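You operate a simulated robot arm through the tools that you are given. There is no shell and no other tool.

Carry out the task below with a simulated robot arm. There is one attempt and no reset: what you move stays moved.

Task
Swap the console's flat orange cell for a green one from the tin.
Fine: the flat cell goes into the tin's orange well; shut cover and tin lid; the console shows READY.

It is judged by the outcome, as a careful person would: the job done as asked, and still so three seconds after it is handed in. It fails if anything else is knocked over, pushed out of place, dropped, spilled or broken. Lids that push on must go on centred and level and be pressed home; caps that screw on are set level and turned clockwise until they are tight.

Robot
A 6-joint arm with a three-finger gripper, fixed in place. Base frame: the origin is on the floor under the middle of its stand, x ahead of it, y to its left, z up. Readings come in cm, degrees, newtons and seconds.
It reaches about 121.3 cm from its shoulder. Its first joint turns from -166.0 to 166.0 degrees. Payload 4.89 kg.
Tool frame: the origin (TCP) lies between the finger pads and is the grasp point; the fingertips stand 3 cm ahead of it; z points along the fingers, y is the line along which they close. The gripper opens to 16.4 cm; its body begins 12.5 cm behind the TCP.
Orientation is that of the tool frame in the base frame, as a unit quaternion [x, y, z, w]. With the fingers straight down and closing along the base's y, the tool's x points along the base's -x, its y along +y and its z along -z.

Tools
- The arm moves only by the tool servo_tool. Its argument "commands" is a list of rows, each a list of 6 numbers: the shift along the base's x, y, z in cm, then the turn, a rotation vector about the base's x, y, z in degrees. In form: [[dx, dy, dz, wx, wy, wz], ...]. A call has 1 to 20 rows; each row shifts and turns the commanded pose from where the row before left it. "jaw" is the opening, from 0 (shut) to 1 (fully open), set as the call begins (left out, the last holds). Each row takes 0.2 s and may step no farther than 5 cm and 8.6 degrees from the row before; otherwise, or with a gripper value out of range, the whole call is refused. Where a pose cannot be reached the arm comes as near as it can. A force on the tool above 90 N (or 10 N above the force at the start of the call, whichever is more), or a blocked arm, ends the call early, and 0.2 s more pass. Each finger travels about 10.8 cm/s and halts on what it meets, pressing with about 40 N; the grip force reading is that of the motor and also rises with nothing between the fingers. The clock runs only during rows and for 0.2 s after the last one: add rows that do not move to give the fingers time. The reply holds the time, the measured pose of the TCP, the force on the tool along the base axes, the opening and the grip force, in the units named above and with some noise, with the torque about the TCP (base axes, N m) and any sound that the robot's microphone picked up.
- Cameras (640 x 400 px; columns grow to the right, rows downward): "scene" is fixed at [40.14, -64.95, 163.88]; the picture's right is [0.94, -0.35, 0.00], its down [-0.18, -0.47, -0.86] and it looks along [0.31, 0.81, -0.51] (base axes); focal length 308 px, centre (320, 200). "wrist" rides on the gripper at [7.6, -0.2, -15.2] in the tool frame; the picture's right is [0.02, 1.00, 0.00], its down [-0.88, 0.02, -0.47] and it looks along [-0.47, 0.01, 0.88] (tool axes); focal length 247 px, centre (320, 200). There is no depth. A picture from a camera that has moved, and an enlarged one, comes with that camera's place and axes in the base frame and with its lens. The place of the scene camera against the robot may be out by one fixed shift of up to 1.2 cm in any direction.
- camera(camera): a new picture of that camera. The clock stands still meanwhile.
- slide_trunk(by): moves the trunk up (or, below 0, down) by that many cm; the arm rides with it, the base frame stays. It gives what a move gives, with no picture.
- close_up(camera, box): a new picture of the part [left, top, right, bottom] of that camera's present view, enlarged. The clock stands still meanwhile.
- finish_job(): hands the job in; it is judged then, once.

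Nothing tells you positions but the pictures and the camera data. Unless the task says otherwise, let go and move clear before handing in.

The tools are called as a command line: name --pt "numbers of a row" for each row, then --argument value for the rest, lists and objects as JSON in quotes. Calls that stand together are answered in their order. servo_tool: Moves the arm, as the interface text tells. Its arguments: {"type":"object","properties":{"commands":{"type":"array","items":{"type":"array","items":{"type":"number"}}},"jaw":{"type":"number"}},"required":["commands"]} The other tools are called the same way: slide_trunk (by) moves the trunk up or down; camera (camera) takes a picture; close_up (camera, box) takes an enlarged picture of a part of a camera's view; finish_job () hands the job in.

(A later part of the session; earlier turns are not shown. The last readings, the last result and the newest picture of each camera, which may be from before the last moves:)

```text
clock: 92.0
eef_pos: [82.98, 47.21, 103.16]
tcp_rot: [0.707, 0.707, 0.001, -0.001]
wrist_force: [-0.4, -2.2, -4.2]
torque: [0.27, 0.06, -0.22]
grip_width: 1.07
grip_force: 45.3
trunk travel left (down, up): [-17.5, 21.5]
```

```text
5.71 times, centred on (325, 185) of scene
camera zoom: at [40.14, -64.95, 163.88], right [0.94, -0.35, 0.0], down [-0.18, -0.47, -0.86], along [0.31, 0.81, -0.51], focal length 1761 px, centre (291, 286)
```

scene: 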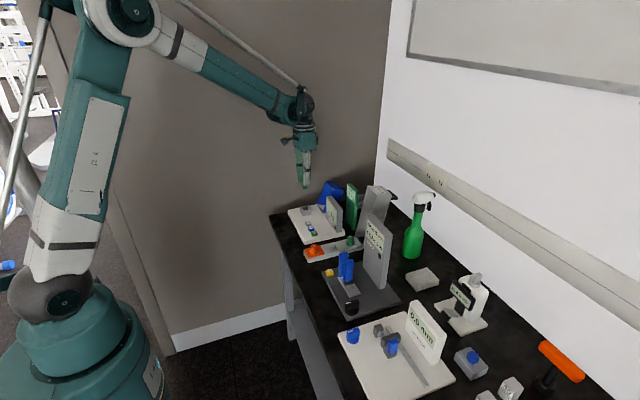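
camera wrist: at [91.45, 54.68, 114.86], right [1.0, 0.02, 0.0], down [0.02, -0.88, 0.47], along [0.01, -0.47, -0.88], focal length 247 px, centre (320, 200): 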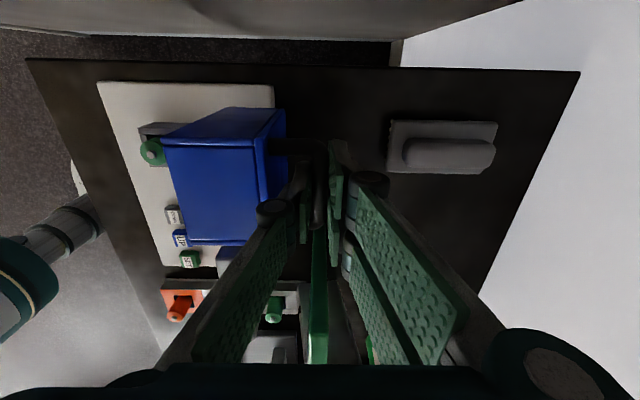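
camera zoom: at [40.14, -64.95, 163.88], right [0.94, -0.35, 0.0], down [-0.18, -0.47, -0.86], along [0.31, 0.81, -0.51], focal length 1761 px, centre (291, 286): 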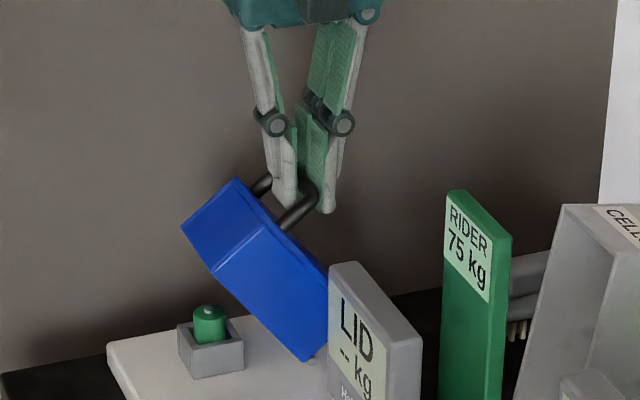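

Working smoothly; the cover is about half-way down. Continuing.

servo_tool --pt "-0.59 0 0.0 0 0 0" --pt "-0.58 0 -0.01 0 0 0" --pt "-0.59 0 -0.05 0 0 0" --pt "-0.59 0 -0.07 0 0 0" --pt "-0.58 0 -0.1 0 0 0" --pt "-0.57 0 -0.12 0 0 0" --pt "0 0 0 0 0 0"

servo_tool --pt "-0.57 0 -0.15 0 0 0" --pt "-0.57 0 -0.17 0 0 0" --pt "-0.55 0 -0.2 0 0 0" --pt "-0.55 0 -0.21 0 0 0" --pt "-0.53 0 -0.25 0 0 0" --pt "-0.53 0 -0.26 0 0 0" --pt "0 0 0 0 0 0"

close_up --camera "scene" --box '[280, 150, 370, 220]'

```text
clock: 93.6
eef_pos: [79.69, 47.25, 102.73]
tcp_rot: [0.706, 0.708, -0.001, 0.0]
wrist_force: [1.0, -4.1, -2.4]
torque: [0.05, -0.03, -0.21]
grip_width: 1.06
grip_force: 45.2
trunk travel left (down, up): [-17.5, 21.5]
```

```text
clock: 95.2
eef_pos: [76.3, 47.08, 101.44]
tcp_rot: [0.707, 0.707, 0.001, 0.0]
wrist_force: [-0.3, -2.7, -1.5]
torque: [-0.15, 0.04, -0.22]
grip_width: 1.09
grip_force: 44.8
trunk travel left (down, up): [-17.5, 21.5]
```

```text
5.71 times, centred on (325, 185) of scene
camera zoom: at [40.14, -64.95, 163.88], right [0.94, -0.35, 0.0], down [-0.18, -0.47, -0.86], along [0.31, 0.81, -0.51], focal length 1761 px, centre (291, 286)
```

zoom: 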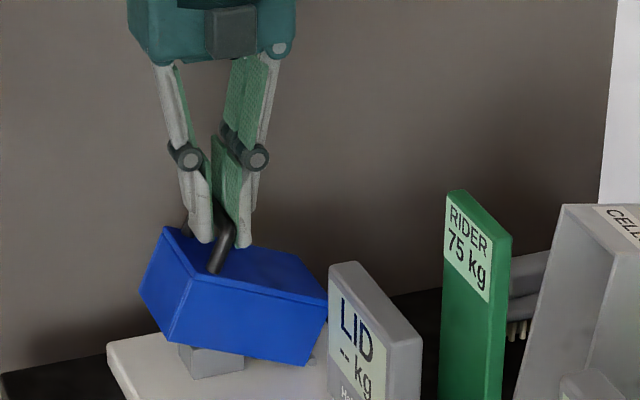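

servo_tool --pt "-0.505 0 -0.3 0 0 0" --pt "-0.505 0 -0.3 0 0 0" --pt "-0.48 0 -0.34 0 0 0" --pt "-0.48 0 -0.35 0 0 0" --pt "0 0 0 0 0 0"

servo_tool --pt "-0.445 0 -0.38 0 0 0" --pt "-0.445 0 -0.39 0 0 0" --pt "-0.41 0 -0.42 0 0 0" --pt "0 0 0 0 0 0"

close_up --camera "scene" --box '[280, 150, 370, 220]'

```text
clock: 96.4
eef_pos: [74.29, 47.07, 100.14]
tcp_rot: [0.707, 0.707, 0.0, 0.0]
wrist_force: [0.1, 1.7, -2.0]
torque: [0.34, 0.03, -0.24]
grip_width: 1.06
grip_force: 45.3
trunk travel left (down, up): [-17.5, 21.5]
```

```text
clock: 97.4
eef_pos: [72.99, 47.05, 98.91]
tcp_rot: [0.707, 0.707, 0.0, -0.001]
wrist_force: [-1.4, 5.5, 0.8]
torque: [0.28, 0.02, -0.24]
grip_width: 1.04
grip_force: 44.4
trunk travel left (down, up): [-17.5, 21.5]
```

```text
5.71 times, centred on (325, 185) of scene
camera zoom: at [40.14, -64.95, 163.88], right [0.94, -0.35, 0.0], down [-0.18, -0.47, -0.86], along [0.31, 0.81, -0.51], focal length 1761 px, centre (291, 286)
```

zoom: 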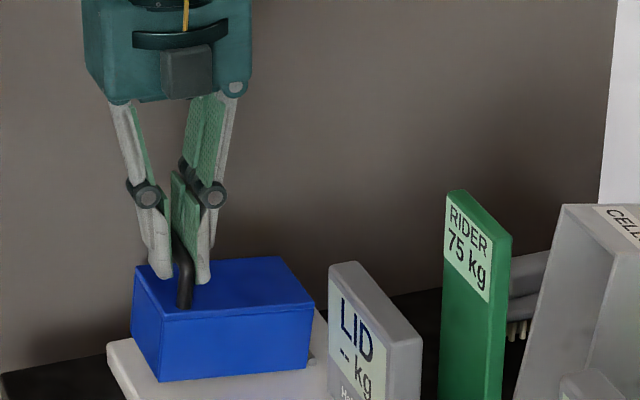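

Almost shut. The last few degrees, watching for the board contact.

servo_tool --pt "-0.38 0 -0.42 0 0 0" --pt "-0.3 0 -0.35 0 0 0" --pt "0 0 0 0 0 0"

close_up --camera "scene" --box '[280, 160, 370, 230]'

```text
clock: 98.2
eef_pos: [72.34, 47.19, 98.21]
tcp_rot: [0.708, 0.706, 0.0, -0.001]
wrist_force: [-0.6, 5.0, 0.2]
torque: [0.0, -0.02, -0.18]
grip_width: 1.08
grip_force: 44.9
trunk travel left (down, up): [-17.5, 21.5]
```

```text
5.71 times, centred on (325, 195) of scene
camera zoom: at [40.14, -64.95, 163.88], right [0.94, -0.35, 0.0], down [-0.18, -0.47, -0.86], along [0.31, 0.81, -0.51], focal length 1761 px, centre (291, 229)
```

zoom: 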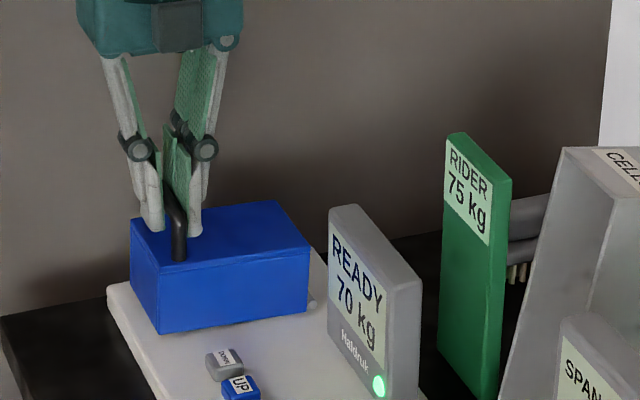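

The console shows READY with a green lamp. I'll press the cover the last bit until it is firmly down.

servo_tool --pt "-0.12 0 -0.15 0 0 0" --pt "-0.1 0 -0.15 0 0 0" --pt "0 0 0 0 0 0"

servo_tool --pt "-0.1 0 -0.15 0 0 0" --pt "0 0 0 0 0 0"

```text
clock: 99.0
eef_pos: [72.09, 47.1, 98.01]
tcp_rot: [0.706, 0.708, 0.0, 0.001]
wrist_force: [-5.7, 1.4, 5.0]
torque: [0.04, -0.17, -0.43]
grip_width: 1.06
grip_force: 45.4
trunk travel left (down, up): [-17.5, 21.5]
```

```text
clock: 99.6
eef_pos: [71.96, 47.05, 97.83]
tcp_rot: [0.707, 0.707, 0.001, -0.001]
wrist_force: [-4.4, -0.5, 8.4]
torque: [0.23, -0.47, -0.56]
grip_width: 1.06
grip_force: 45.1
trunk travel left (down, up): [-17.5, 21.5]
```

servo_tool --pt "0 0 -0.12 0 0 0" --pt "0 0 0 0 0 0"

close_up --camera "scene" --box '[285, 180, 345, 230]'

```text
clock: 100.2
eef_pos: [71.86, 47.19, 97.66]
tcp_rot: [0.707, 0.707, 0.001, -0.001]
wrist_force: [-11.0, 0.7, 13.2]
torque: [0.11, -0.44, -0.65]
grip_width: 1.07
grip_force: 45.1
trunk travel left (down, up): [-17.5, 21.5]
```

```text
8.00 times, centred on (315, 205) of scene
camera zoom: at [40.14, -64.95, 163.88], right [0.94, -0.35, 0.0], down [-0.18, -0.47, -0.86], along [0.31, 0.81, -0.51], focal length 2465 px, centre (360, 160)
```

zoom: 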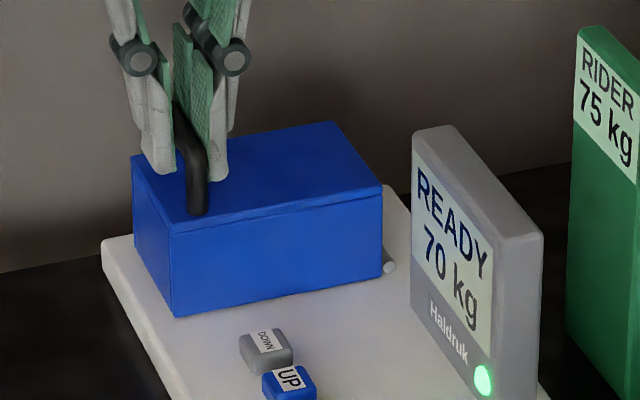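

The cover is down flat on the board. I'll open the jaw and lift away.

servo_tool --pt "0 0 0 0 0 0" --pt "0 0 0 0 0 0" --pt "0 0 0 0 0 0" --jaw 0.3

servo_tool --pt "0 0 1 0 0 0" --pt "0 0 2 0 0 0" --pt "0 0 3 0 0 0" --pt "0 0 4 0 0 0" --pt "0 0 2 0 0 0" --pt "0 0 0 0 0 0"

close_up --camera "scene" --box '[270, 170, 390, 260]'

camera --camera "wrist"

```text
clock: 101.0
eef_pos: [72.0, 47.12, 97.69]
tcp_rot: [0.707, 0.707, -0.001, 0.0]
wrist_force: [0.0, 0.4, -0.4]
torque: [0.01, 0.0, 0.02]
grip_width: 4.91
grip_force: 0.0
trunk travel left (down, up): [-17.5, 21.5]
```

```text
clock: 102.4
eef_pos: [71.95, 47.05, 109.76]
tcp_rot: [0.708, 0.707, 0.001, -0.001]
wrist_force: [-0.7, 0.2, -0.3]
torque: [0.07, -0.04, -0.01]
grip_width: 4.92
grip_force: 0.0
trunk travel left (down, up): [-17.5, 21.5]
```

```text
4.44 times, centred on (330, 215) of scene
camera zoom: at [40.14, -64.95, 163.88], right [0.94, -0.35, 0.0], down [-0.18, -0.47, -0.86], along [0.31, 0.81, -0.51], focal length 1370 px, centre (276, 133)
```

zoom: 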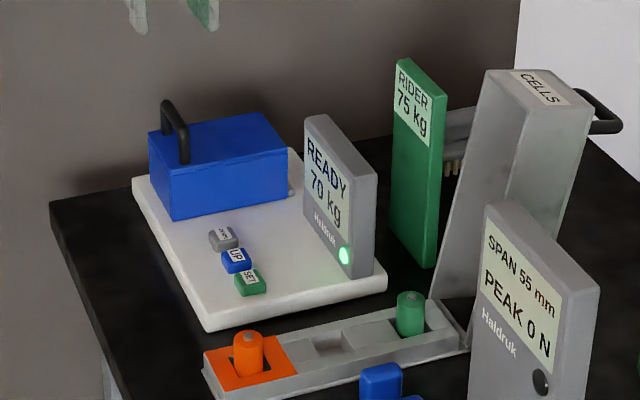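

```text
taken
camera wrist: at [71.77, 54.68, 125.04], right [1.0, 0.02, 0.0], down [0.02, -0.88, 0.47], along [0.01, -0.47, -0.88], focal length 247 px, centre (320, 200)
```

wrist: 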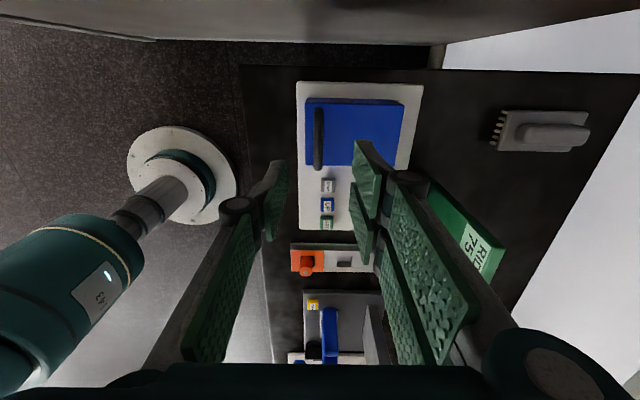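

The cover is shut and the console reads READY with a green lamp. Next is the tin lid: I'll go up and over to view its handle from above.

servo_tool --pt "0 0 4 0 0 0" --pt "0 0 4 0 0 0" --pt "0 0 4 0 0 0" --pt "3 -3 0 0 0 0" --pt "3 -3 0 0 0 0" --pt "3 -3 0 0 0 0" --pt "3 -3 0 0 0 0" --pt "3 -3 0 0 0 0" --pt "3 -3 0 0 0 0" --pt "3 -3 0 0 0 0" --pt "3 -2 0 0 0 0" --pt "0 0 0 0 0 0"

camera --camera "wrist"

close_up --camera "wrist" --box '[230, 100, 410, 280]'

close_up --camera "scene" --box '[320, 150, 410, 260]'

```text
clock: 105.0
eef_pos: [96.09, 23.82, 121.62]
tcp_rot: [0.707, 0.708, 0.001, -0.001]
wrist_force: [0.0, -0.8, -0.7]
torque: [0.09, 0.13, -0.01]
grip_width: 4.92
grip_force: 0.1
trunk travel left (down, up): [-17.5, 21.5]
```

```text
taken
camera wrist: at [95.9, 31.53, 136.88], right [1.0, 0.02, 0.0], down [0.02, -0.88, 0.47], along [0.01, -0.47, -0.88], focal length 247 px, centre (320, 200)
```

wrist: 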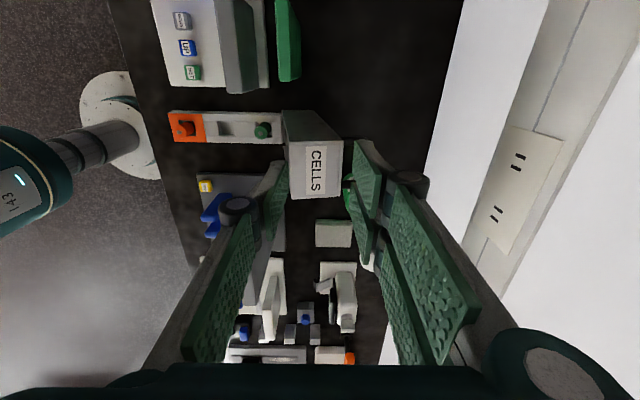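

```text
2.22 times, centred on (320, 190) of wrist
camera zoom: at [95.9, 31.53, 136.88], right [1.0, 0.02, 0.0], down [0.02, -0.88, 0.47], along [0.01, -0.47, -0.88], focal length 549 px, centre (320, 222)
```

zoom: 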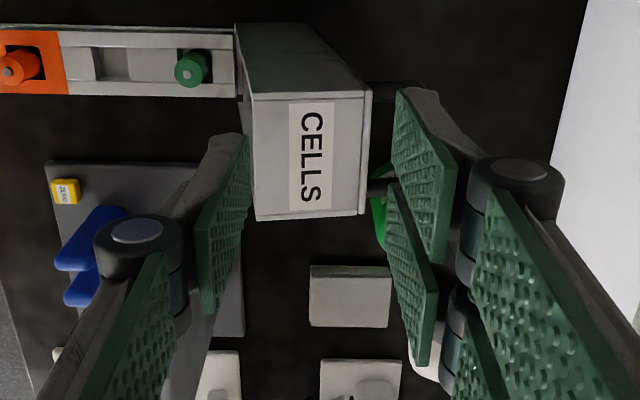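

```text
3.64 times, centred on (365, 205) of scene
camera zoom: at [40.14, -64.95, 163.88], right [0.94, -0.35, 0.0], down [-0.18, -0.47, -0.86], along [0.31, 0.81, -0.51], focal length 1121 px, centre (156, 182)
```

zoom: 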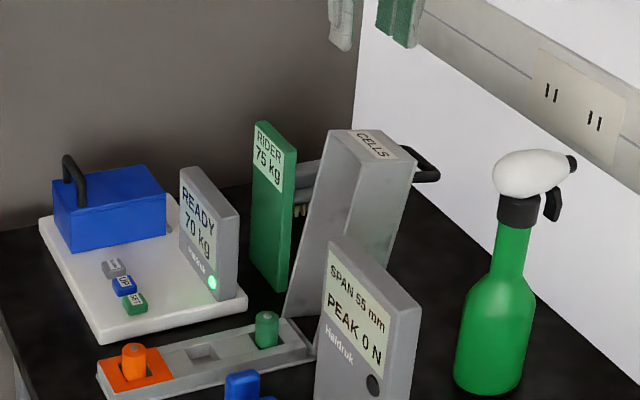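

The lid handle is partly hidden by the fingers. I'll close the jaw and shift back to see it.

servo_tool --pt "-4 1 0 0 0 0" --pt "-4 1 0 0 0 0" --pt "0 0 0 0 0 0" --jaw 0.05

camera --camera "wrist"

close_up --camera "wrist" --box '[320, 80, 480, 240]'

```text
clock: 105.8
eef_pos: [87.8, 26.09, 121.67]
tcp_rot: [0.706, 0.708, 0.001, -0.001]
wrist_force: [-1.4, 0.5, 0.9]
torque: [-0.01, -0.18, 0.01]
grip_width: 0.81
grip_force: 0.0
trunk travel left (down, up): [-17.5, 21.5]
```

```text
taken
camera wrist: at [87.6, 33.64, 137.0], right [1.0, 0.02, 0.0], down [0.02, -0.88, 0.47], along [0.01, -0.47, -0.88], focal length 247 px, centre (320, 200)
```

wrist: 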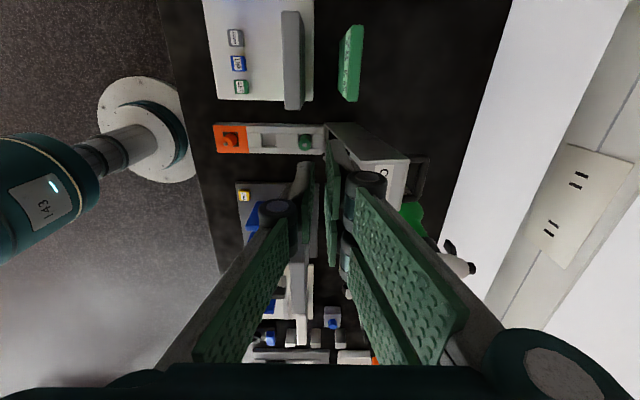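

```text
2.50 times, centred on (400, 160) of wrist
camera zoom: at [87.6, 33.64, 137.0], right [1.0, 0.02, 0.0], down [0.02, -0.88, 0.47], along [0.01, -0.47, -0.88], focal length 617 px, centre (120, 300)
```

zoom: 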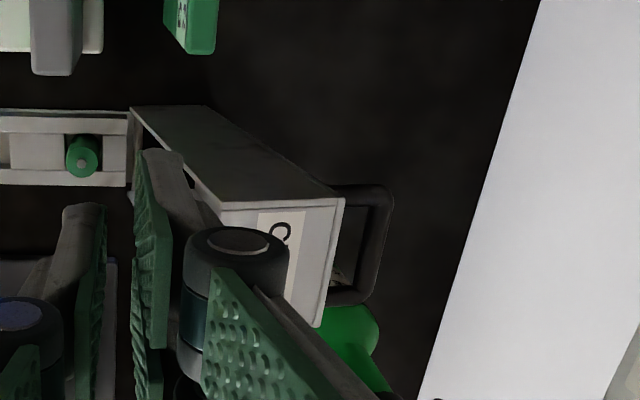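

The lid stands about 10° past vertical, with its handle bar at about x 102.3, y 20.3, z 104.9, behind the lid. I'll tilt the tool about 9° to match and come above the bar.

servo_tool --pt "4 -1.5 0 0 3 0" --pt "4 -1.5 0 0 3 0" --pt "4 -1.5 0 0 3 0" --pt "4 -1.2 -1 0 0 0" --pt "0 0 -2 0 0 0" --pt "0 0 0 0 0 0" --jaw 0.16

camera --camera "wrist"

close_up --camera "wrist" --box '[240, 100, 400, 240]'

camera --camera "scene"

```text
clock: 107.2
eef_pos: [104.05, 20.45, 118.49]
tcp_rot: [0.705, 0.705, -0.055, -0.055]
wrist_force: [-0.1, -0.5, -0.6]
torque: [0.0, 0.09, 0.01]
grip_width: 2.64
grip_force: 0.0
trunk travel left (down, up): [-17.5, 21.5]
```

```text
taken
camera wrist: at [106.28, 27.98, 133.58], right [0.99, 0.02, -0.16], down [0.09, -0.88, 0.46], along [-0.13, -0.47, -0.87], focal length 247 px, centre (320, 200)
```

wrist: 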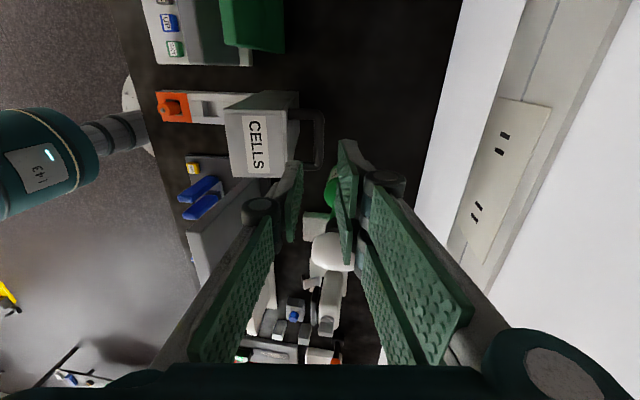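

```text
2.86 times, centred on (320, 170) of wrist
camera zoom: at [106.28, 27.98, 133.58], right [0.99, 0.02, -0.16], down [0.09, -0.88, 0.46], along [-0.13, -0.47, -0.87], focal length 706 px, centre (320, 286)
```

zoom: 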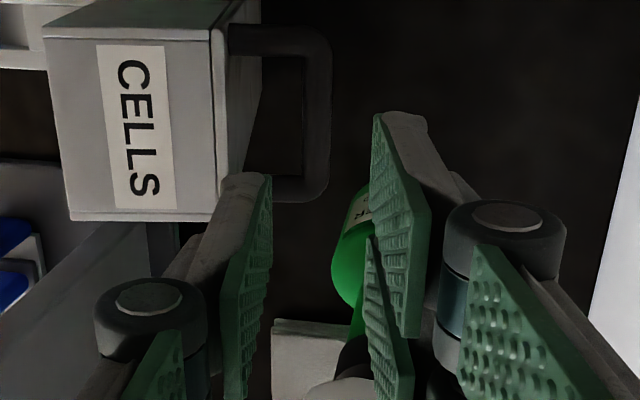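

```text
taken
```

scene: 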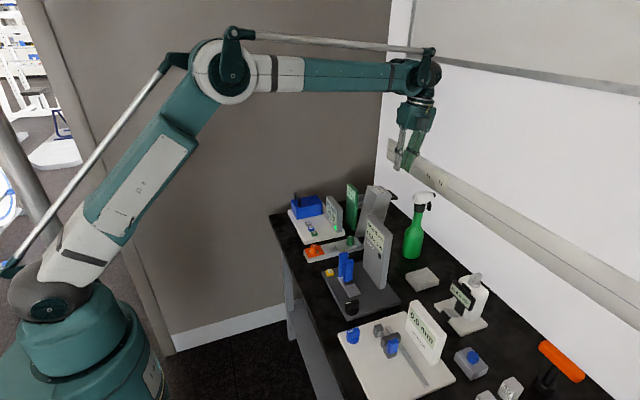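

Aligned with the bar laterally. I'll advance along the tool axis, stopping short for a check.

servo_tool --pt "-0.47 -0.05 -2.96 0 0 0" --pt "-0.47 0 -2.96 0 0 0" --pt "-0.31 0 -1.98 0 0 0" --pt "0 0 0 0 0 0"

close_up --camera "wrist" --box '[240, 100, 400, 240]'

close_up --camera "scene" --box '[350, 140, 440, 220]'

```text
clock: 108.2
eef_pos: [102.62, 20.37, 110.78]
tcp_rot: [0.705, 0.705, -0.056, -0.056]
wrist_force: [0.5, 0.8, -0.2]
torque: [-0.02, 0.05, 0.02]
grip_width: 2.59
grip_force: 0.1
trunk travel left (down, up): [-17.5, 21.5]
```

```text
2.86 times, centred on (320, 170) of wrist
camera zoom: at [104.94, 27.94, 125.79], right [0.99, 0.02, -0.16], down [0.09, -0.88, 0.46], along [-0.13, -0.47, -0.87], focal length 706 px, centre (320, 286)
```

zoom: 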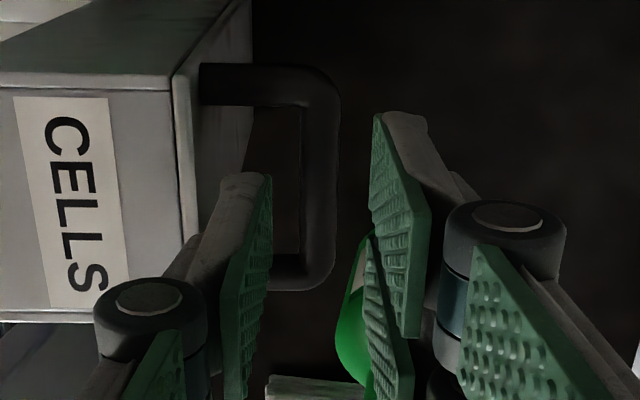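

```text
5.00 times, centred on (395, 180) of scene
camera zoom: at [40.14, -64.95, 163.88], right [0.94, -0.35, 0.0], down [-0.18, -0.47, -0.86], along [0.31, 0.81, -0.51], focal length 1541 px, centre (-55, 300)
```

zoom: 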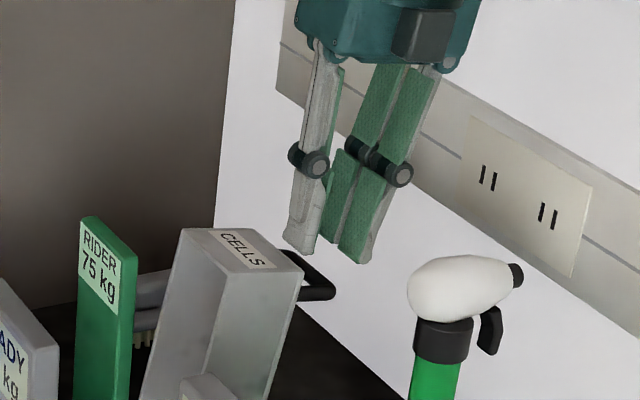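

servo_tool --pt "-0.13 0 -0.8 0 0 0" --pt "-0.13 0 -0.8 0 0 0" --pt "-0.1 0 -0.6 0 0 0" --pt "0 0 0 0 0 0"

close_up --camera "wrist" --box '[240, 100, 400, 240]'

close_up --camera "scene" --box '[360, 160, 420, 220]'

```text
clock: 109.2
eef_pos: [102.38, 20.46, 108.51]
tcp_rot: [0.705, 0.705, -0.055, -0.055]
wrist_force: [0.7, -0.1, -0.1]
torque: [0.01, 0.01, 0.03]
grip_width: 2.63
grip_force: 0.0
trunk travel left (down, up): [-17.5, 21.5]
```

```text
2.86 times, centred on (320, 170) of wrist
camera zoom: at [104.55, 27.97, 123.65], right [0.99, 0.02, -0.16], down [0.09, -0.88, 0.46], along [-0.13, -0.47, -0.87], focal length 706 px, centre (320, 286)
```

zoom: 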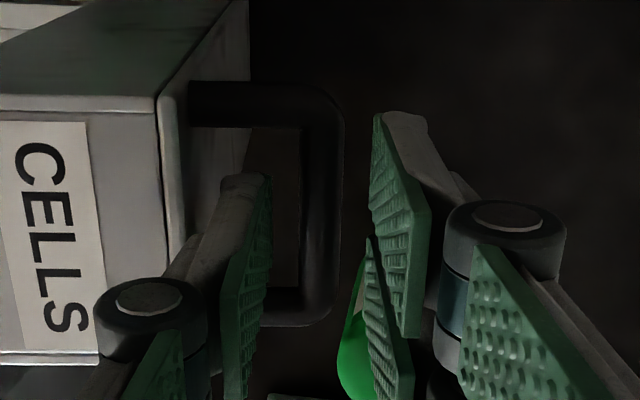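

```text
6.67 times, centred on (390, 190) of scene
camera zoom: at [40.14, -64.95, 163.88], right [0.94, -0.35, 0.0], down [-0.18, -0.47, -0.86], along [0.31, 0.81, -0.51], focal length 2054 px, centre (-147, 267)
```

zoom: 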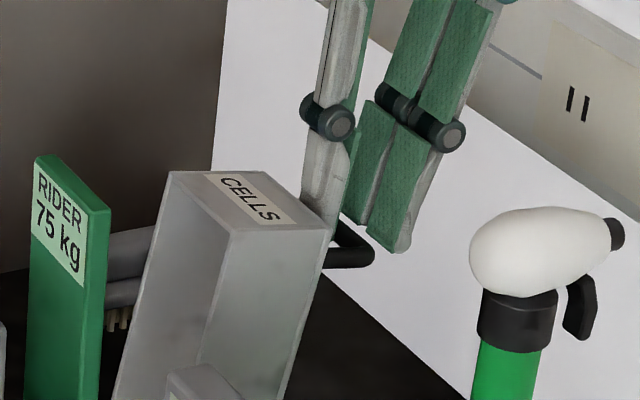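

servo_tool --pt "-0.11 0 -0.7 0 0 0" --pt "-0.11 0 -0.7 0 0 0" --pt "-0.09 0 -0.5 0 0 0" --pt "0 0 0 0 0 0"

close_up --camera "wrist" --box '[240, 100, 400, 240]'

close_up --camera "scene" --box '[360, 160, 420, 220]'

```text
clock: 110.2
eef_pos: [102.01, 20.27, 106.72]
tcp_rot: [0.704, 0.705, -0.055, -0.055]
wrist_force: [1.2, 0.0, 0.2]
torque: [0.0, 0.01, 0.01]
grip_width: 2.6
grip_force: 0.1
trunk travel left (down, up): [-17.5, 21.5]
```

```text
2.86 times, centred on (320, 170) of wrist
camera zoom: at [104.27, 27.93, 121.74], right [0.99, 0.02, -0.16], down [0.09, -0.88, 0.46], along [-0.13, -0.47, -0.87], focal length 706 px, centre (320, 286)
```

zoom: 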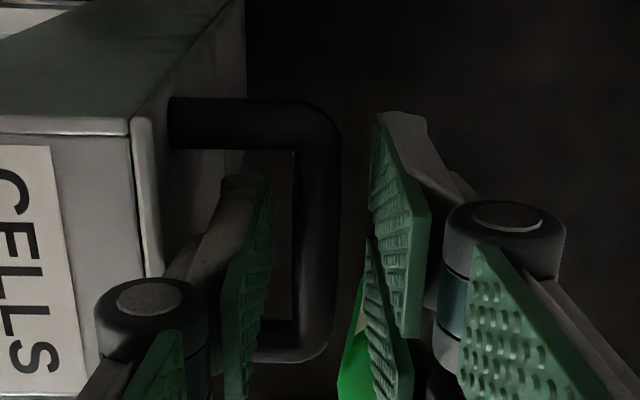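

```text
6.67 times, centred on (390, 190) of scene
camera zoom: at [40.14, -64.95, 163.88], right [0.94, -0.35, 0.0], down [-0.18, -0.47, -0.86], along [0.31, 0.81, -0.51], focal length 2054 px, centre (-147, 267)
```

zoom: 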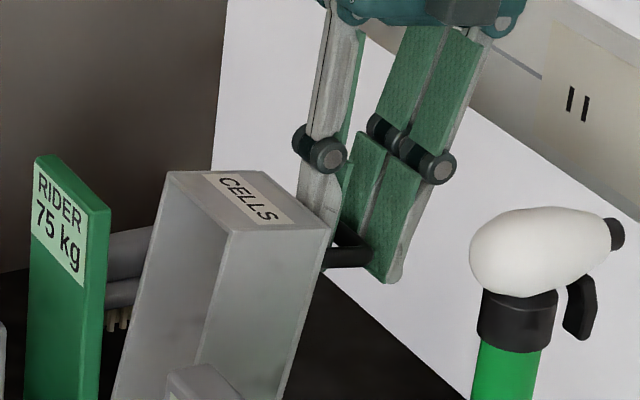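

The fingers straddle the bar, no contact. Closing on it.

servo_tool --pt "0 0 0 0 0 0" --pt "0 0 0 0 0 0" --pt "0 0 0 0 0 0" --jaw 0.0

close_up --camera "scene" --box '[340, 160, 420, 240]'

close_up --camera "wrist" --box '[240, 100, 400, 240]'

```text
clock: 111.0
eef_pos: [101.94, 20.34, 106.58]
tcp_rot: [0.705, 0.705, -0.054, -0.055]
wrist_force: [1.7, -0.4, 1.8]
torque: [0.03, -0.04, 0.04]
grip_width: 1.1
grip_force: 45.6
trunk travel left (down, up): [-17.5, 21.5]
```

```text
5.00 times, centred on (380, 200) of scene
camera zoom: at [40.14, -64.95, 163.88], right [0.94, -0.35, 0.0], down [-0.18, -0.47, -0.86], along [0.31, 0.81, -0.51], focal length 1541 px, centre (20, 200)
```

zoom: 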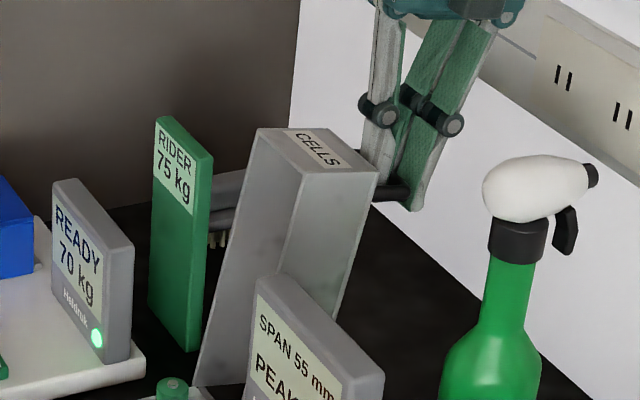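

```text
2.86 times, centred on (320, 170) of wrist
camera zoom: at [104.27, 27.93, 121.74], right [0.99, 0.02, -0.16], down [0.09, -0.88, 0.46], along [-0.13, -0.47, -0.87], focal length 706 px, centre (320, 286)
```

zoom: 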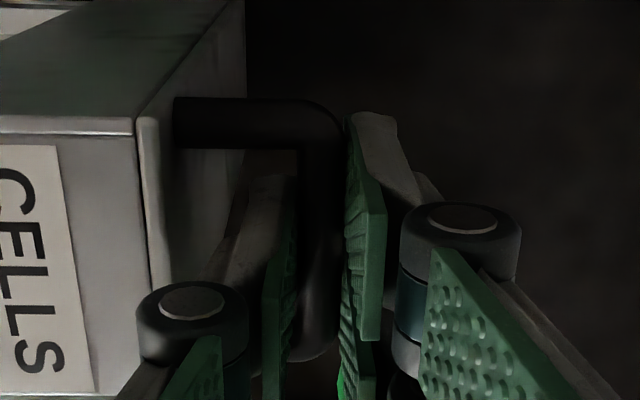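

The lid handle is gripped with no side load. I'll swing the lid forward about the tin's far edge in small steps, reading forces each time.

servo_tool --pt "-0.81 0 0.49 0 -2.25 0" --pt "-0.82 0 0.46 0 -2.25 0" --pt "0 0 0 0 0 0"

```text
clock: 111.8
eef_pos: [100.5, 20.42, 107.62]
tcp_rot: [0.706, 0.707, -0.027, -0.029]
wrist_force: [-4.4, -2.4, -6.0]
torque: [0.31, 0.1, 0.03]
grip_width: 1.06
grip_force: 45.2
trunk travel left (down, up): [-17.5, 21.5]
```

servo_tool --pt "-0.83 0 0.43 0 -2.25 0" --pt "-0.83 0 0.4 0 -2.15 0" --pt "0 0 0 0 0 0"

close_up --camera "scene" --box '[310, 150, 420, 250]'

```text
clock: 112.6
eef_pos: [98.78, 20.34, 108.32]
tcp_rot: [0.707, 0.707, -0.001, 0.0]
wrist_force: [-9.3, -1.5, -19.5]
torque: [-0.16, 0.14, 0.06]
grip_width: 1.05
grip_force: 44.9
trunk travel left (down, up): [-17.5, 21.5]
```

```text
4.00 times, centred on (365, 200) of scene
camera zoom: at [40.14, -64.95, 163.88], right [0.94, -0.35, 0.0], down [-0.18, -0.47, -0.86], along [0.31, 0.81, -0.51], focal length 1233 px, centre (140, 200)
```

zoom: 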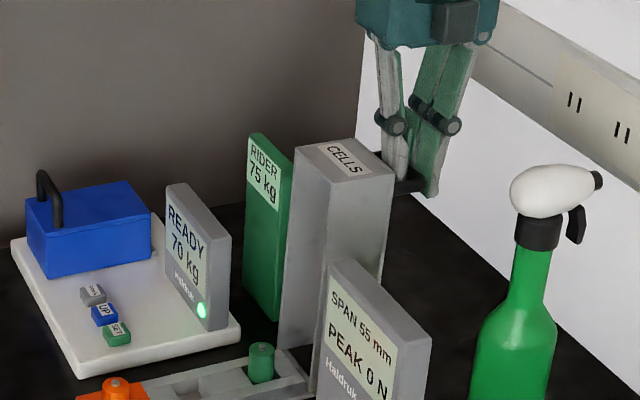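

Forces are small and slightly inward, so I refine the hinge estimate and continue the arc with the tool vertical.

servo_tool --pt "-0.75 0 0.24 0 0 0" --pt "-0.72 0 0.28 0 0 0" --pt "-0.75 0 0.26 0 0 0" --pt "-0.74 0 0.24 0 0 0" --pt "0 0 0 0 0 0"

```text
clock: 113.8
eef_pos: [95.88, 20.4, 109.62]
tcp_rot: [0.707, 0.707, 0.0, -0.001]
wrist_force: [-0.8, -4.6, -4.1]
torque: [-0.07, 0.01, 0.03]
grip_width: 1.08
grip_force: 45.7
trunk travel left (down, up): [-17.5, 21.5]
```

servo_tool --pt "-0.76 0 0.21 0 0 0" --pt "-0.76 0 0.19 0 0 0" --pt "-0.77 0 0.15 0 0 0" --pt "-0.78 0 0.14 0 0 0" --pt "-0.78 0 0.1 0 0 0" --pt "-0.78 0 0.08 0 0 0" --pt "0 0 0 0 0 0"

close_up --camera "scene" --box '[290, 140, 420, 260]'

```text
clock: 115.4
eef_pos: [91.11, 20.38, 110.3]
tcp_rot: [0.707, 0.707, 0.0, -0.002]
wrist_force: [-1.4, -5.5, -6.9]
torque: [-0.09, 0.05, 0.05]
grip_width: 1.06
grip_force: 44.8
trunk travel left (down, up): [-17.5, 21.5]
```

```text
3.33 times, centred on (355, 200) of scene
camera zoom: at [40.14, -64.95, 163.88], right [0.94, -0.35, 0.0], down [-0.18, -0.47, -0.86], along [0.31, 0.81, -0.51], focal length 1027 px, centre (203, 200)
```

zoom: 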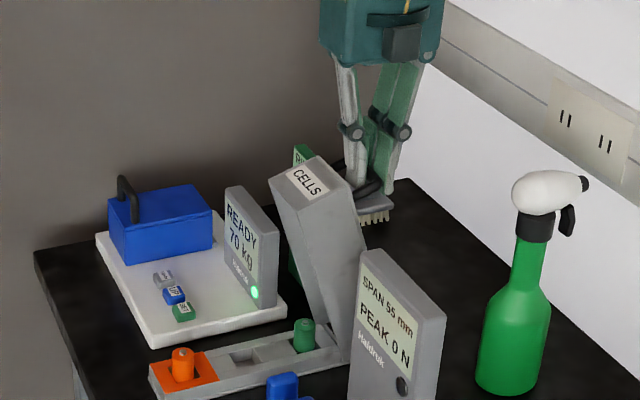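

Going well; forces under 10 N. Continuing.

servo_tool --pt "-0.79 0 0.04 0 0 0" --pt "-0.79 0 0.03 0 0 0" --pt "-0.79 0 -0.01 0 0 0" --pt "-0.79 0 -0.03 0 0 0" --pt "-0.78 0 -0.06 0 0 0" --pt "-0.78 0 -0.09 0 0 0" --pt "-0.78 0 -0.12 0 0 0" --pt "-0.77 0 -0.14 0 0 0" --pt "0 0 0 0 0 0"

close_up --camera "scene" --box '[290, 140, 420, 260]'

```text
clock: 117.4
eef_pos: [84.98, 20.35, 109.89]
tcp_rot: [0.707, 0.707, 0.0, 0.0]
wrist_force: [1.3, -2.2, -6.5]
torque: [0.15, -0.03, -0.12]
grip_width: 1.1
grip_force: 45.2
trunk travel left (down, up): [-17.5, 21.5]
```

```text
3.33 times, centred on (355, 200) of scene
camera zoom: at [40.14, -64.95, 163.88], right [0.94, -0.35, 0.0], down [-0.18, -0.47, -0.86], along [0.31, 0.81, -0.51], focal length 1027 px, centre (203, 200)
```

zoom: 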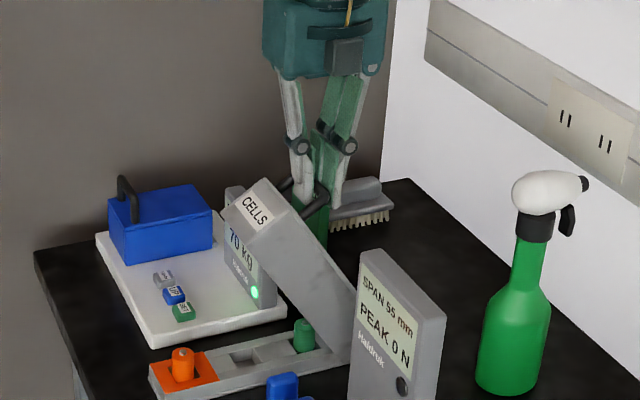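

servo_tool --pt "-0.77 0 -0.17 0 0 0" --pt "-0.76 0 -0.19 0 0 0" --pt "-0.755 0 -0.22 0 0 0" --pt "-0.75 0 -0.24 0 0 0" --pt "-0.735 0 -0.28 0 0 0" --pt "-0.73 0 -0.29 0 0 0" --pt "-0.715 0 -0.33 0 0 0" --pt "-0.71 0 -0.345 0 0 0" --pt "0 0 0 0 0 0"

close_up --camera "scene" --box '[290, 140, 420, 260]'

```text
clock: 119.4
eef_pos: [78.94, 20.45, 107.86]
tcp_rot: [0.707, 0.707, 0.0, 0.0]
wrist_force: [0.0, -2.7, -2.1]
torque: [-0.02, 0.02, -0.11]
grip_width: 1.06
grip_force: 44.8
trunk travel left (down, up): [-17.5, 21.5]
```

```text
3.33 times, centred on (355, 200) of scene
camera zoom: at [40.14, -64.95, 163.88], right [0.94, -0.35, 0.0], down [-0.18, -0.47, -0.86], along [0.31, 0.81, -0.51], focal length 1027 px, centre (203, 200)
```

zoom: 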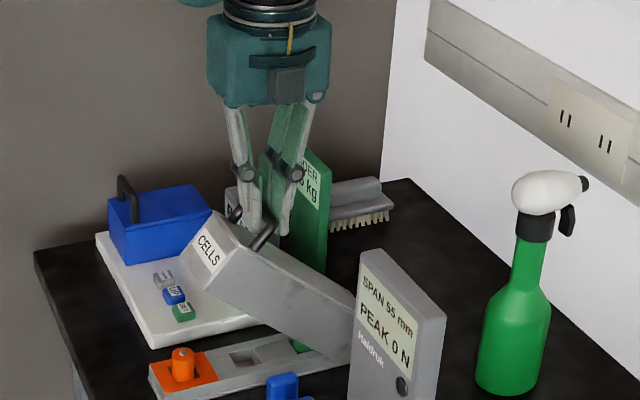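

servo_tool --pt "-0.69 0 -0.38 0 0 0" --pt "-0.68 0 -0.395 0 0 0" --pt "-0.665 0 -0.425 0 0 0" --pt "-0.65 0 -0.44 0 0 0" --pt "-0.63 0 -0.47 0 0 0" --pt "-0.62 0 -0.485 0 0 0" --pt "0 0 0 0 0 0"

servo_tool --pt "-0.6 0 -0.51 0 0 0" --pt "-0.58 0 -0.53 0 0 0" --pt "-0.56 0 -0.55 0 0 0" --pt "-0.545 0 -0.57 0 0 0" --pt "0 0 0 0 0 0"

close_up --camera "scene" --box '[290, 160, 390, 260]'

camera --camera "wrist"

```text
clock: 121.0
eef_pos: [75.15, 20.44, 105.29]
tcp_rot: [0.707, 0.707, 0.0, -0.001]
wrist_force: [-4.1, -0.8, 3.6]
torque: [0.32, 0.06, -0.09]
grip_width: 1.1
grip_force: 45.3
trunk travel left (down, up): [-17.5, 21.5]
```

```text
clock: 122.2
eef_pos: [72.76, 20.43, 103.11]
tcp_rot: [0.707, 0.707, 0.0, 0.0]
wrist_force: [-2.0, -3.1, 0.8]
torque: [-0.07, 0.02, -0.1]
grip_width: 1.06
grip_force: 45.2
trunk travel left (down, up): [-17.5, 21.5]
```

```text
4.00 times, centred on (340, 210) of scene
camera zoom: at [40.14, -64.95, 163.88], right [0.94, -0.35, 0.0], down [-0.18, -0.47, -0.86], along [0.31, 0.81, -0.51], focal length 1233 px, centre (240, 160)
```

zoom: 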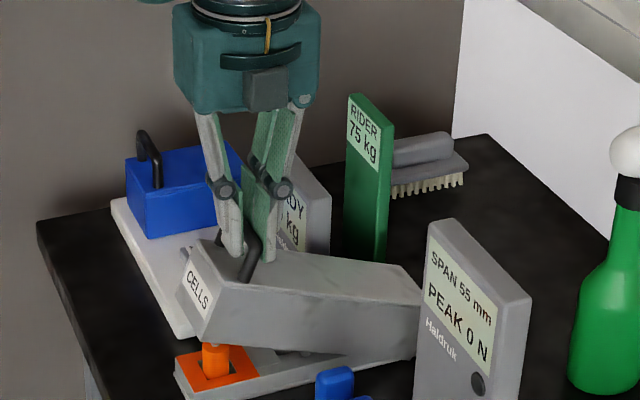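

```text
taken
camera wrist: at [72.6, 27.95, 118.37], right [1.0, 0.02, 0.0], down [0.02, -0.88, 0.47], along [0.01, -0.47, -0.88], focal length 247 px, centre (320, 200)
```

wrist: 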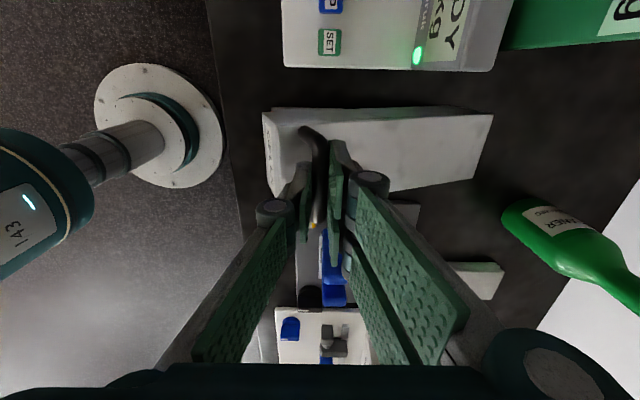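

The lid is about 20° from shut. Continuing carefully.

servo_tool --pt "-0.52 0 -0.59 0 0 0" --pt "-0.505 0 -0.605 0 0 0" --pt "-0.48 0 -0.625 0 0 0" --pt "-0.46 0 -0.64 0 0 0" --pt "0 0 0 0 0 0"

close_up --camera "scene" --box '[290, 170, 390, 270]'

```text
clock: 123.4
eef_pos: [70.73, 20.4, 100.63]
tcp_rot: [0.707, 0.707, 0.0, -0.001]
wrist_force: [-5.6, 1.1, 3.0]
torque: [0.13, 0.01, -0.15]
grip_width: 1.08
grip_force: 45.8
trunk travel left (down, up): [-17.5, 21.5]
```

```text
4.00 times, centred on (340, 220) of scene
camera zoom: at [40.14, -64.95, 163.88], right [0.94, -0.35, 0.0], down [-0.18, -0.47, -0.86], along [0.31, 0.81, -0.51], focal length 1233 px, centre (240, 120)
```

zoom: 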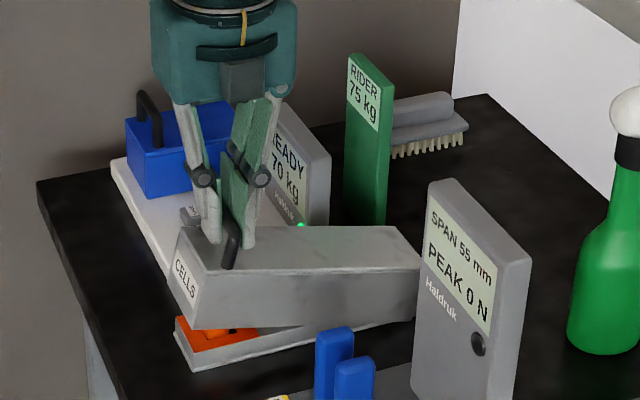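

servo_tool --pt "-0.435 0 -0.655 0 0 0" --pt "-0.415 0 -0.67 0 0 0" --pt "0 0 0 0 0 0"

servo_tool --pt "-0.39 0 -0.685 0 0 0" --pt "0 0 0 0 0 0"

close_up --camera "scene" --box '[290, 190, 370, 260]'

```text
clock: 124.2
eef_pos: [69.84, 20.46, 99.44]
tcp_rot: [0.707, 0.707, 0.0, -0.001]
wrist_force: [-13.7, 0.6, 7.3]
torque: [0.05, 0.09, -0.12]
grip_width: 1.1
grip_force: 44.9
trunk travel left (down, up): [-17.5, 21.5]
```

```text
clock: 124.8
eef_pos: [69.58, 20.36, 98.77]
tcp_rot: [0.707, 0.707, 0.0, -0.001]
wrist_force: [-18.8, 3.0, 9.6]
torque: [0.04, 0.19, -0.02]
grip_width: 1.05
grip_force: 45.0
trunk travel left (down, up): [-17.5, 21.5]
```

```text
5.71 times, centred on (330, 225) of scene
camera zoom: at [40.14, -64.95, 163.88], right [0.94, -0.35, 0.0], down [-0.18, -0.47, -0.86], along [0.31, 0.81, -0.51], focal length 1761 px, centre (263, 57)
```

zoom: 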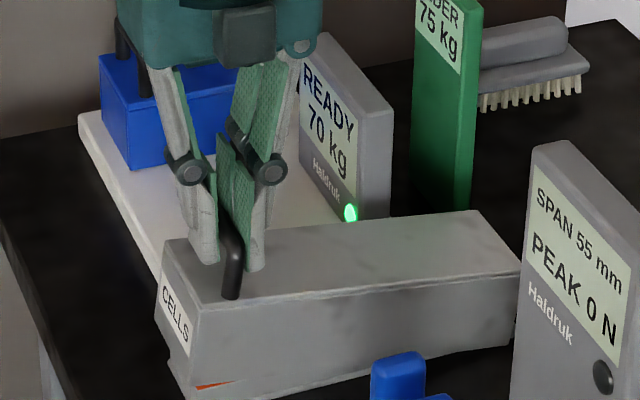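

Almost down; a slight outward correction and smaller steps now.

servo_tool --pt "-0.4 0 -0.55 0 0 0" --pt "0 0 0 0 0 0"

servo_tool --pt "-0.25 0 -0.5 0 0 0" --pt "0 0 0 0 0 0"

close_up --camera "scene" --box '[290, 200, 370, 270]'

```text
clock: 125.4
eef_pos: [69.17, 20.39, 98.29]
tcp_rot: [0.707, 0.707, 0.0, -0.001]
wrist_force: [-11.0, 5.3, 6.1]
torque: [0.22, 0.05, 0.01]
grip_width: 1.06
grip_force: 45.3
trunk travel left (down, up): [-17.5, 21.5]
```

```text
clock: 126.0
eef_pos: [68.88, 20.38, 97.72]
tcp_rot: [0.707, 0.707, -0.001, -0.001]
wrist_force: [-10.5, 5.5, 4.5]
torque: [0.14, 0.09, 0.03]
grip_width: 1.03
grip_force: 45.3
trunk travel left (down, up): [-17.5, 21.5]
```

```text
5.71 times, centred on (330, 235) of scene
camera zoom: at [40.14, -64.95, 163.88], right [0.94, -0.35, 0.0], down [-0.18, -0.47, -0.86], along [0.31, 0.81, -0.51], focal length 1761 px, centre (263, 0)
```

zoom: 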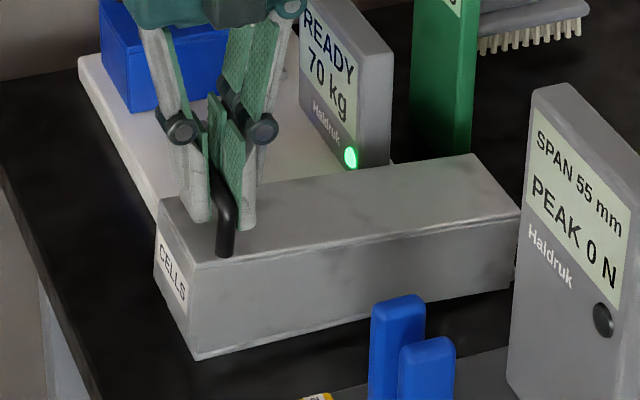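

servo_tool --pt "-0.2 0 -0.35 0 0 0" --pt "0 0 0 0 0 0"

servo_tool --pt "-0.12 0 -0.25 0 0 0" --pt "0 0 0 0 0 0"

close_up --camera "scene" --box '[290, 200, 370, 270]'

```text
clock: 126.6
eef_pos: [68.78, 20.38, 97.34]
tcp_rot: [0.707, 0.707, -0.001, -0.001]
wrist_force: [-7.6, 8.3, 4.1]
torque: [0.27, 0.02, 0.0]
grip_width: 1.06
grip_force: 45.2
trunk travel left (down, up): [-17.5, 21.5]
```

```text
clock: 127.2
eef_pos: [68.56, 20.36, 97.1]
tcp_rot: [0.707, 0.707, -0.001, -0.001]
wrist_force: [-7.2, 5.2, 3.0]
torque: [0.09, 0.08, 0.01]
grip_width: 1.07
grip_force: 45.4
trunk travel left (down, up): [-17.5, 21.5]
```

```text
5.71 times, centred on (330, 235) of scene
camera zoom: at [40.14, -64.95, 163.88], right [0.94, -0.35, 0.0], down [-0.18, -0.47, -0.86], along [0.31, 0.81, -0.51], focal length 1761 px, centre (263, 0)
```

zoom: 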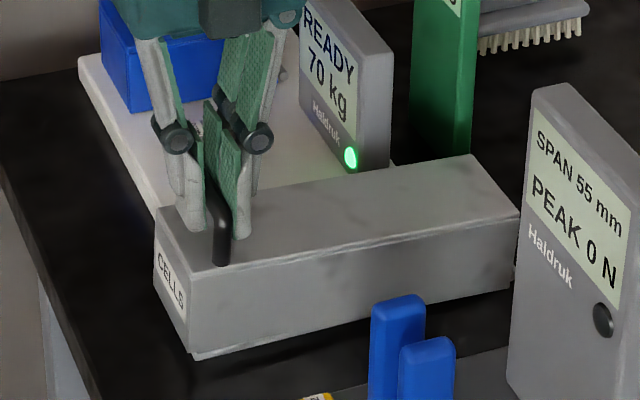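

servo_tool --pt "-0.1 0 -0.25 0 0 0" --pt "0 0 0 0 0 0"

servo_tool --pt "-0.08 0 -0.2 0 0 0" --pt "0 0 0 0 0 0"

close_up --camera "scene" --box '[290, 200, 370, 270]'

```text
clock: 127.8
eef_pos: [68.49, 20.4, 96.86]
tcp_rot: [0.707, 0.707, 0.0, 0.0]
wrist_force: [-9.7, 4.9, 5.6]
torque: [-0.03, 0.1, 0.05]
grip_width: 1.06
grip_force: 45.5
trunk travel left (down, up): [-17.5, 21.5]
```

```text
clock: 128.4
eef_pos: [68.31, 20.43, 96.54]
tcp_rot: [0.707, 0.707, 0.0, 0.0]
wrist_force: [-12.6, 3.4, 3.6]
torque: [0.02, 0.13, 0.05]
grip_width: 1.04
grip_force: 45.0
trunk travel left (down, up): [-17.5, 21.5]
```

```text
5.71 times, centred on (330, 235) of scene
camera zoom: at [40.14, -64.95, 163.88], right [0.94, -0.35, 0.0], down [-0.18, -0.47, -0.86], along [0.31, 0.81, -0.51], focal length 1761 px, centre (263, 0)
```

zoom: 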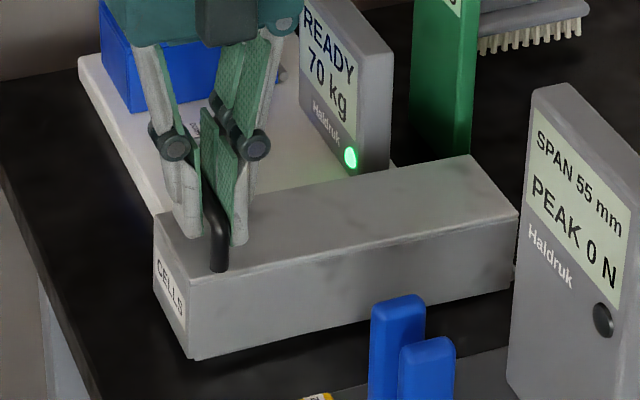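

servo_tool --pt "-0.1 0 -0.2 0 0 0" --pt "0 0 0 0 0 0"

servo_tool --pt "-0.06 0 -0.2 0 0 0" --pt "0 0 0 0 0 0"

close_up --camera "scene" --box '[295, 215, 365, 265]'

```text
clock: 129.0
eef_pos: [68.29, 20.44, 96.4]
tcp_rot: [0.707, 0.707, -0.001, -0.001]
wrist_force: [-6.9, 1.7, 3.0]
torque: [-0.01, -0.04, 0.17]
grip_width: 1.06
grip_force: 45.2
trunk travel left (down, up): [-17.5, 21.5]
```

```text
clock: 129.6
eef_pos: [68.25, 20.37, 96.13]
tcp_rot: [0.707, 0.707, -0.001, -0.001]
wrist_force: [-11.1, -2.0, 4.7]
torque: [-0.19, -0.18, 0.27]
grip_width: 1.06
grip_force: 45.0
trunk travel left (down, up): [-17.5, 21.5]
```

```text
8.00 times, centred on (330, 240) of scene
camera zoom: at [40.14, -64.95, 163.88], right [0.94, -0.35, 0.0], down [-0.18, -0.47, -0.86], along [0.31, 0.81, -0.51], focal length 2465 px, centre (240, -120)
```

zoom: 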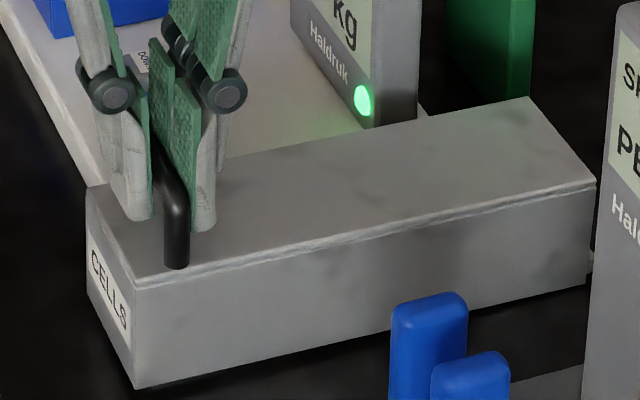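

servo_tool --pt "-0.05 0 -0.15 0 0 0" --pt "0 0 0 0 0 0"

servo_tool --pt "-0.04 0 -0.15 0 0 0" --pt "0 0 0 0 0 0"

camera --camera "wrist"

```text
clock: 130.2
eef_pos: [68.13, 20.38, 95.99]
tcp_rot: [0.708, 0.706, -0.001, -0.001]
wrist_force: [-14.8, -5.4, 7.5]
torque: [-0.32, -0.3, 0.32]
grip_width: 1.07
grip_force: 45.0
trunk travel left (down, up): [-17.5, 21.5]
```

```text
clock: 130.8
eef_pos: [68.1, 20.34, 95.9]
tcp_rot: [0.707, 0.707, 0.0, -0.001]
wrist_force: [-19.2, -5.3, 10.1]
torque: [-0.23, -0.35, 0.32]
grip_width: 1.09
grip_force: 44.7
trunk travel left (down, up): [-17.5, 21.5]
```

```text
taken
camera wrist: at [67.94, 27.93, 111.17], right [1.0, 0.02, 0.0], down [0.02, -0.88, 0.47], along [0.01, -0.47, -0.88], focal length 247 px, centre (320, 200)
```

wrist: 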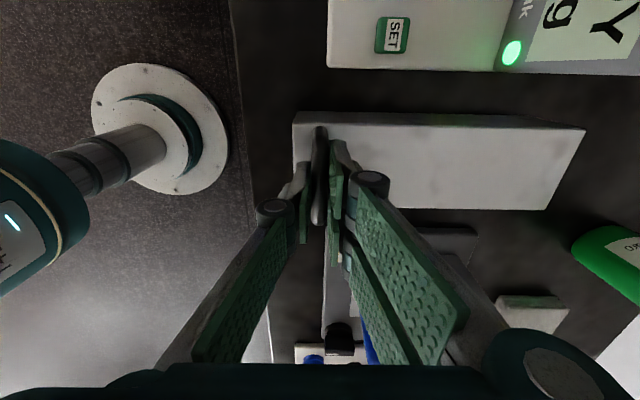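

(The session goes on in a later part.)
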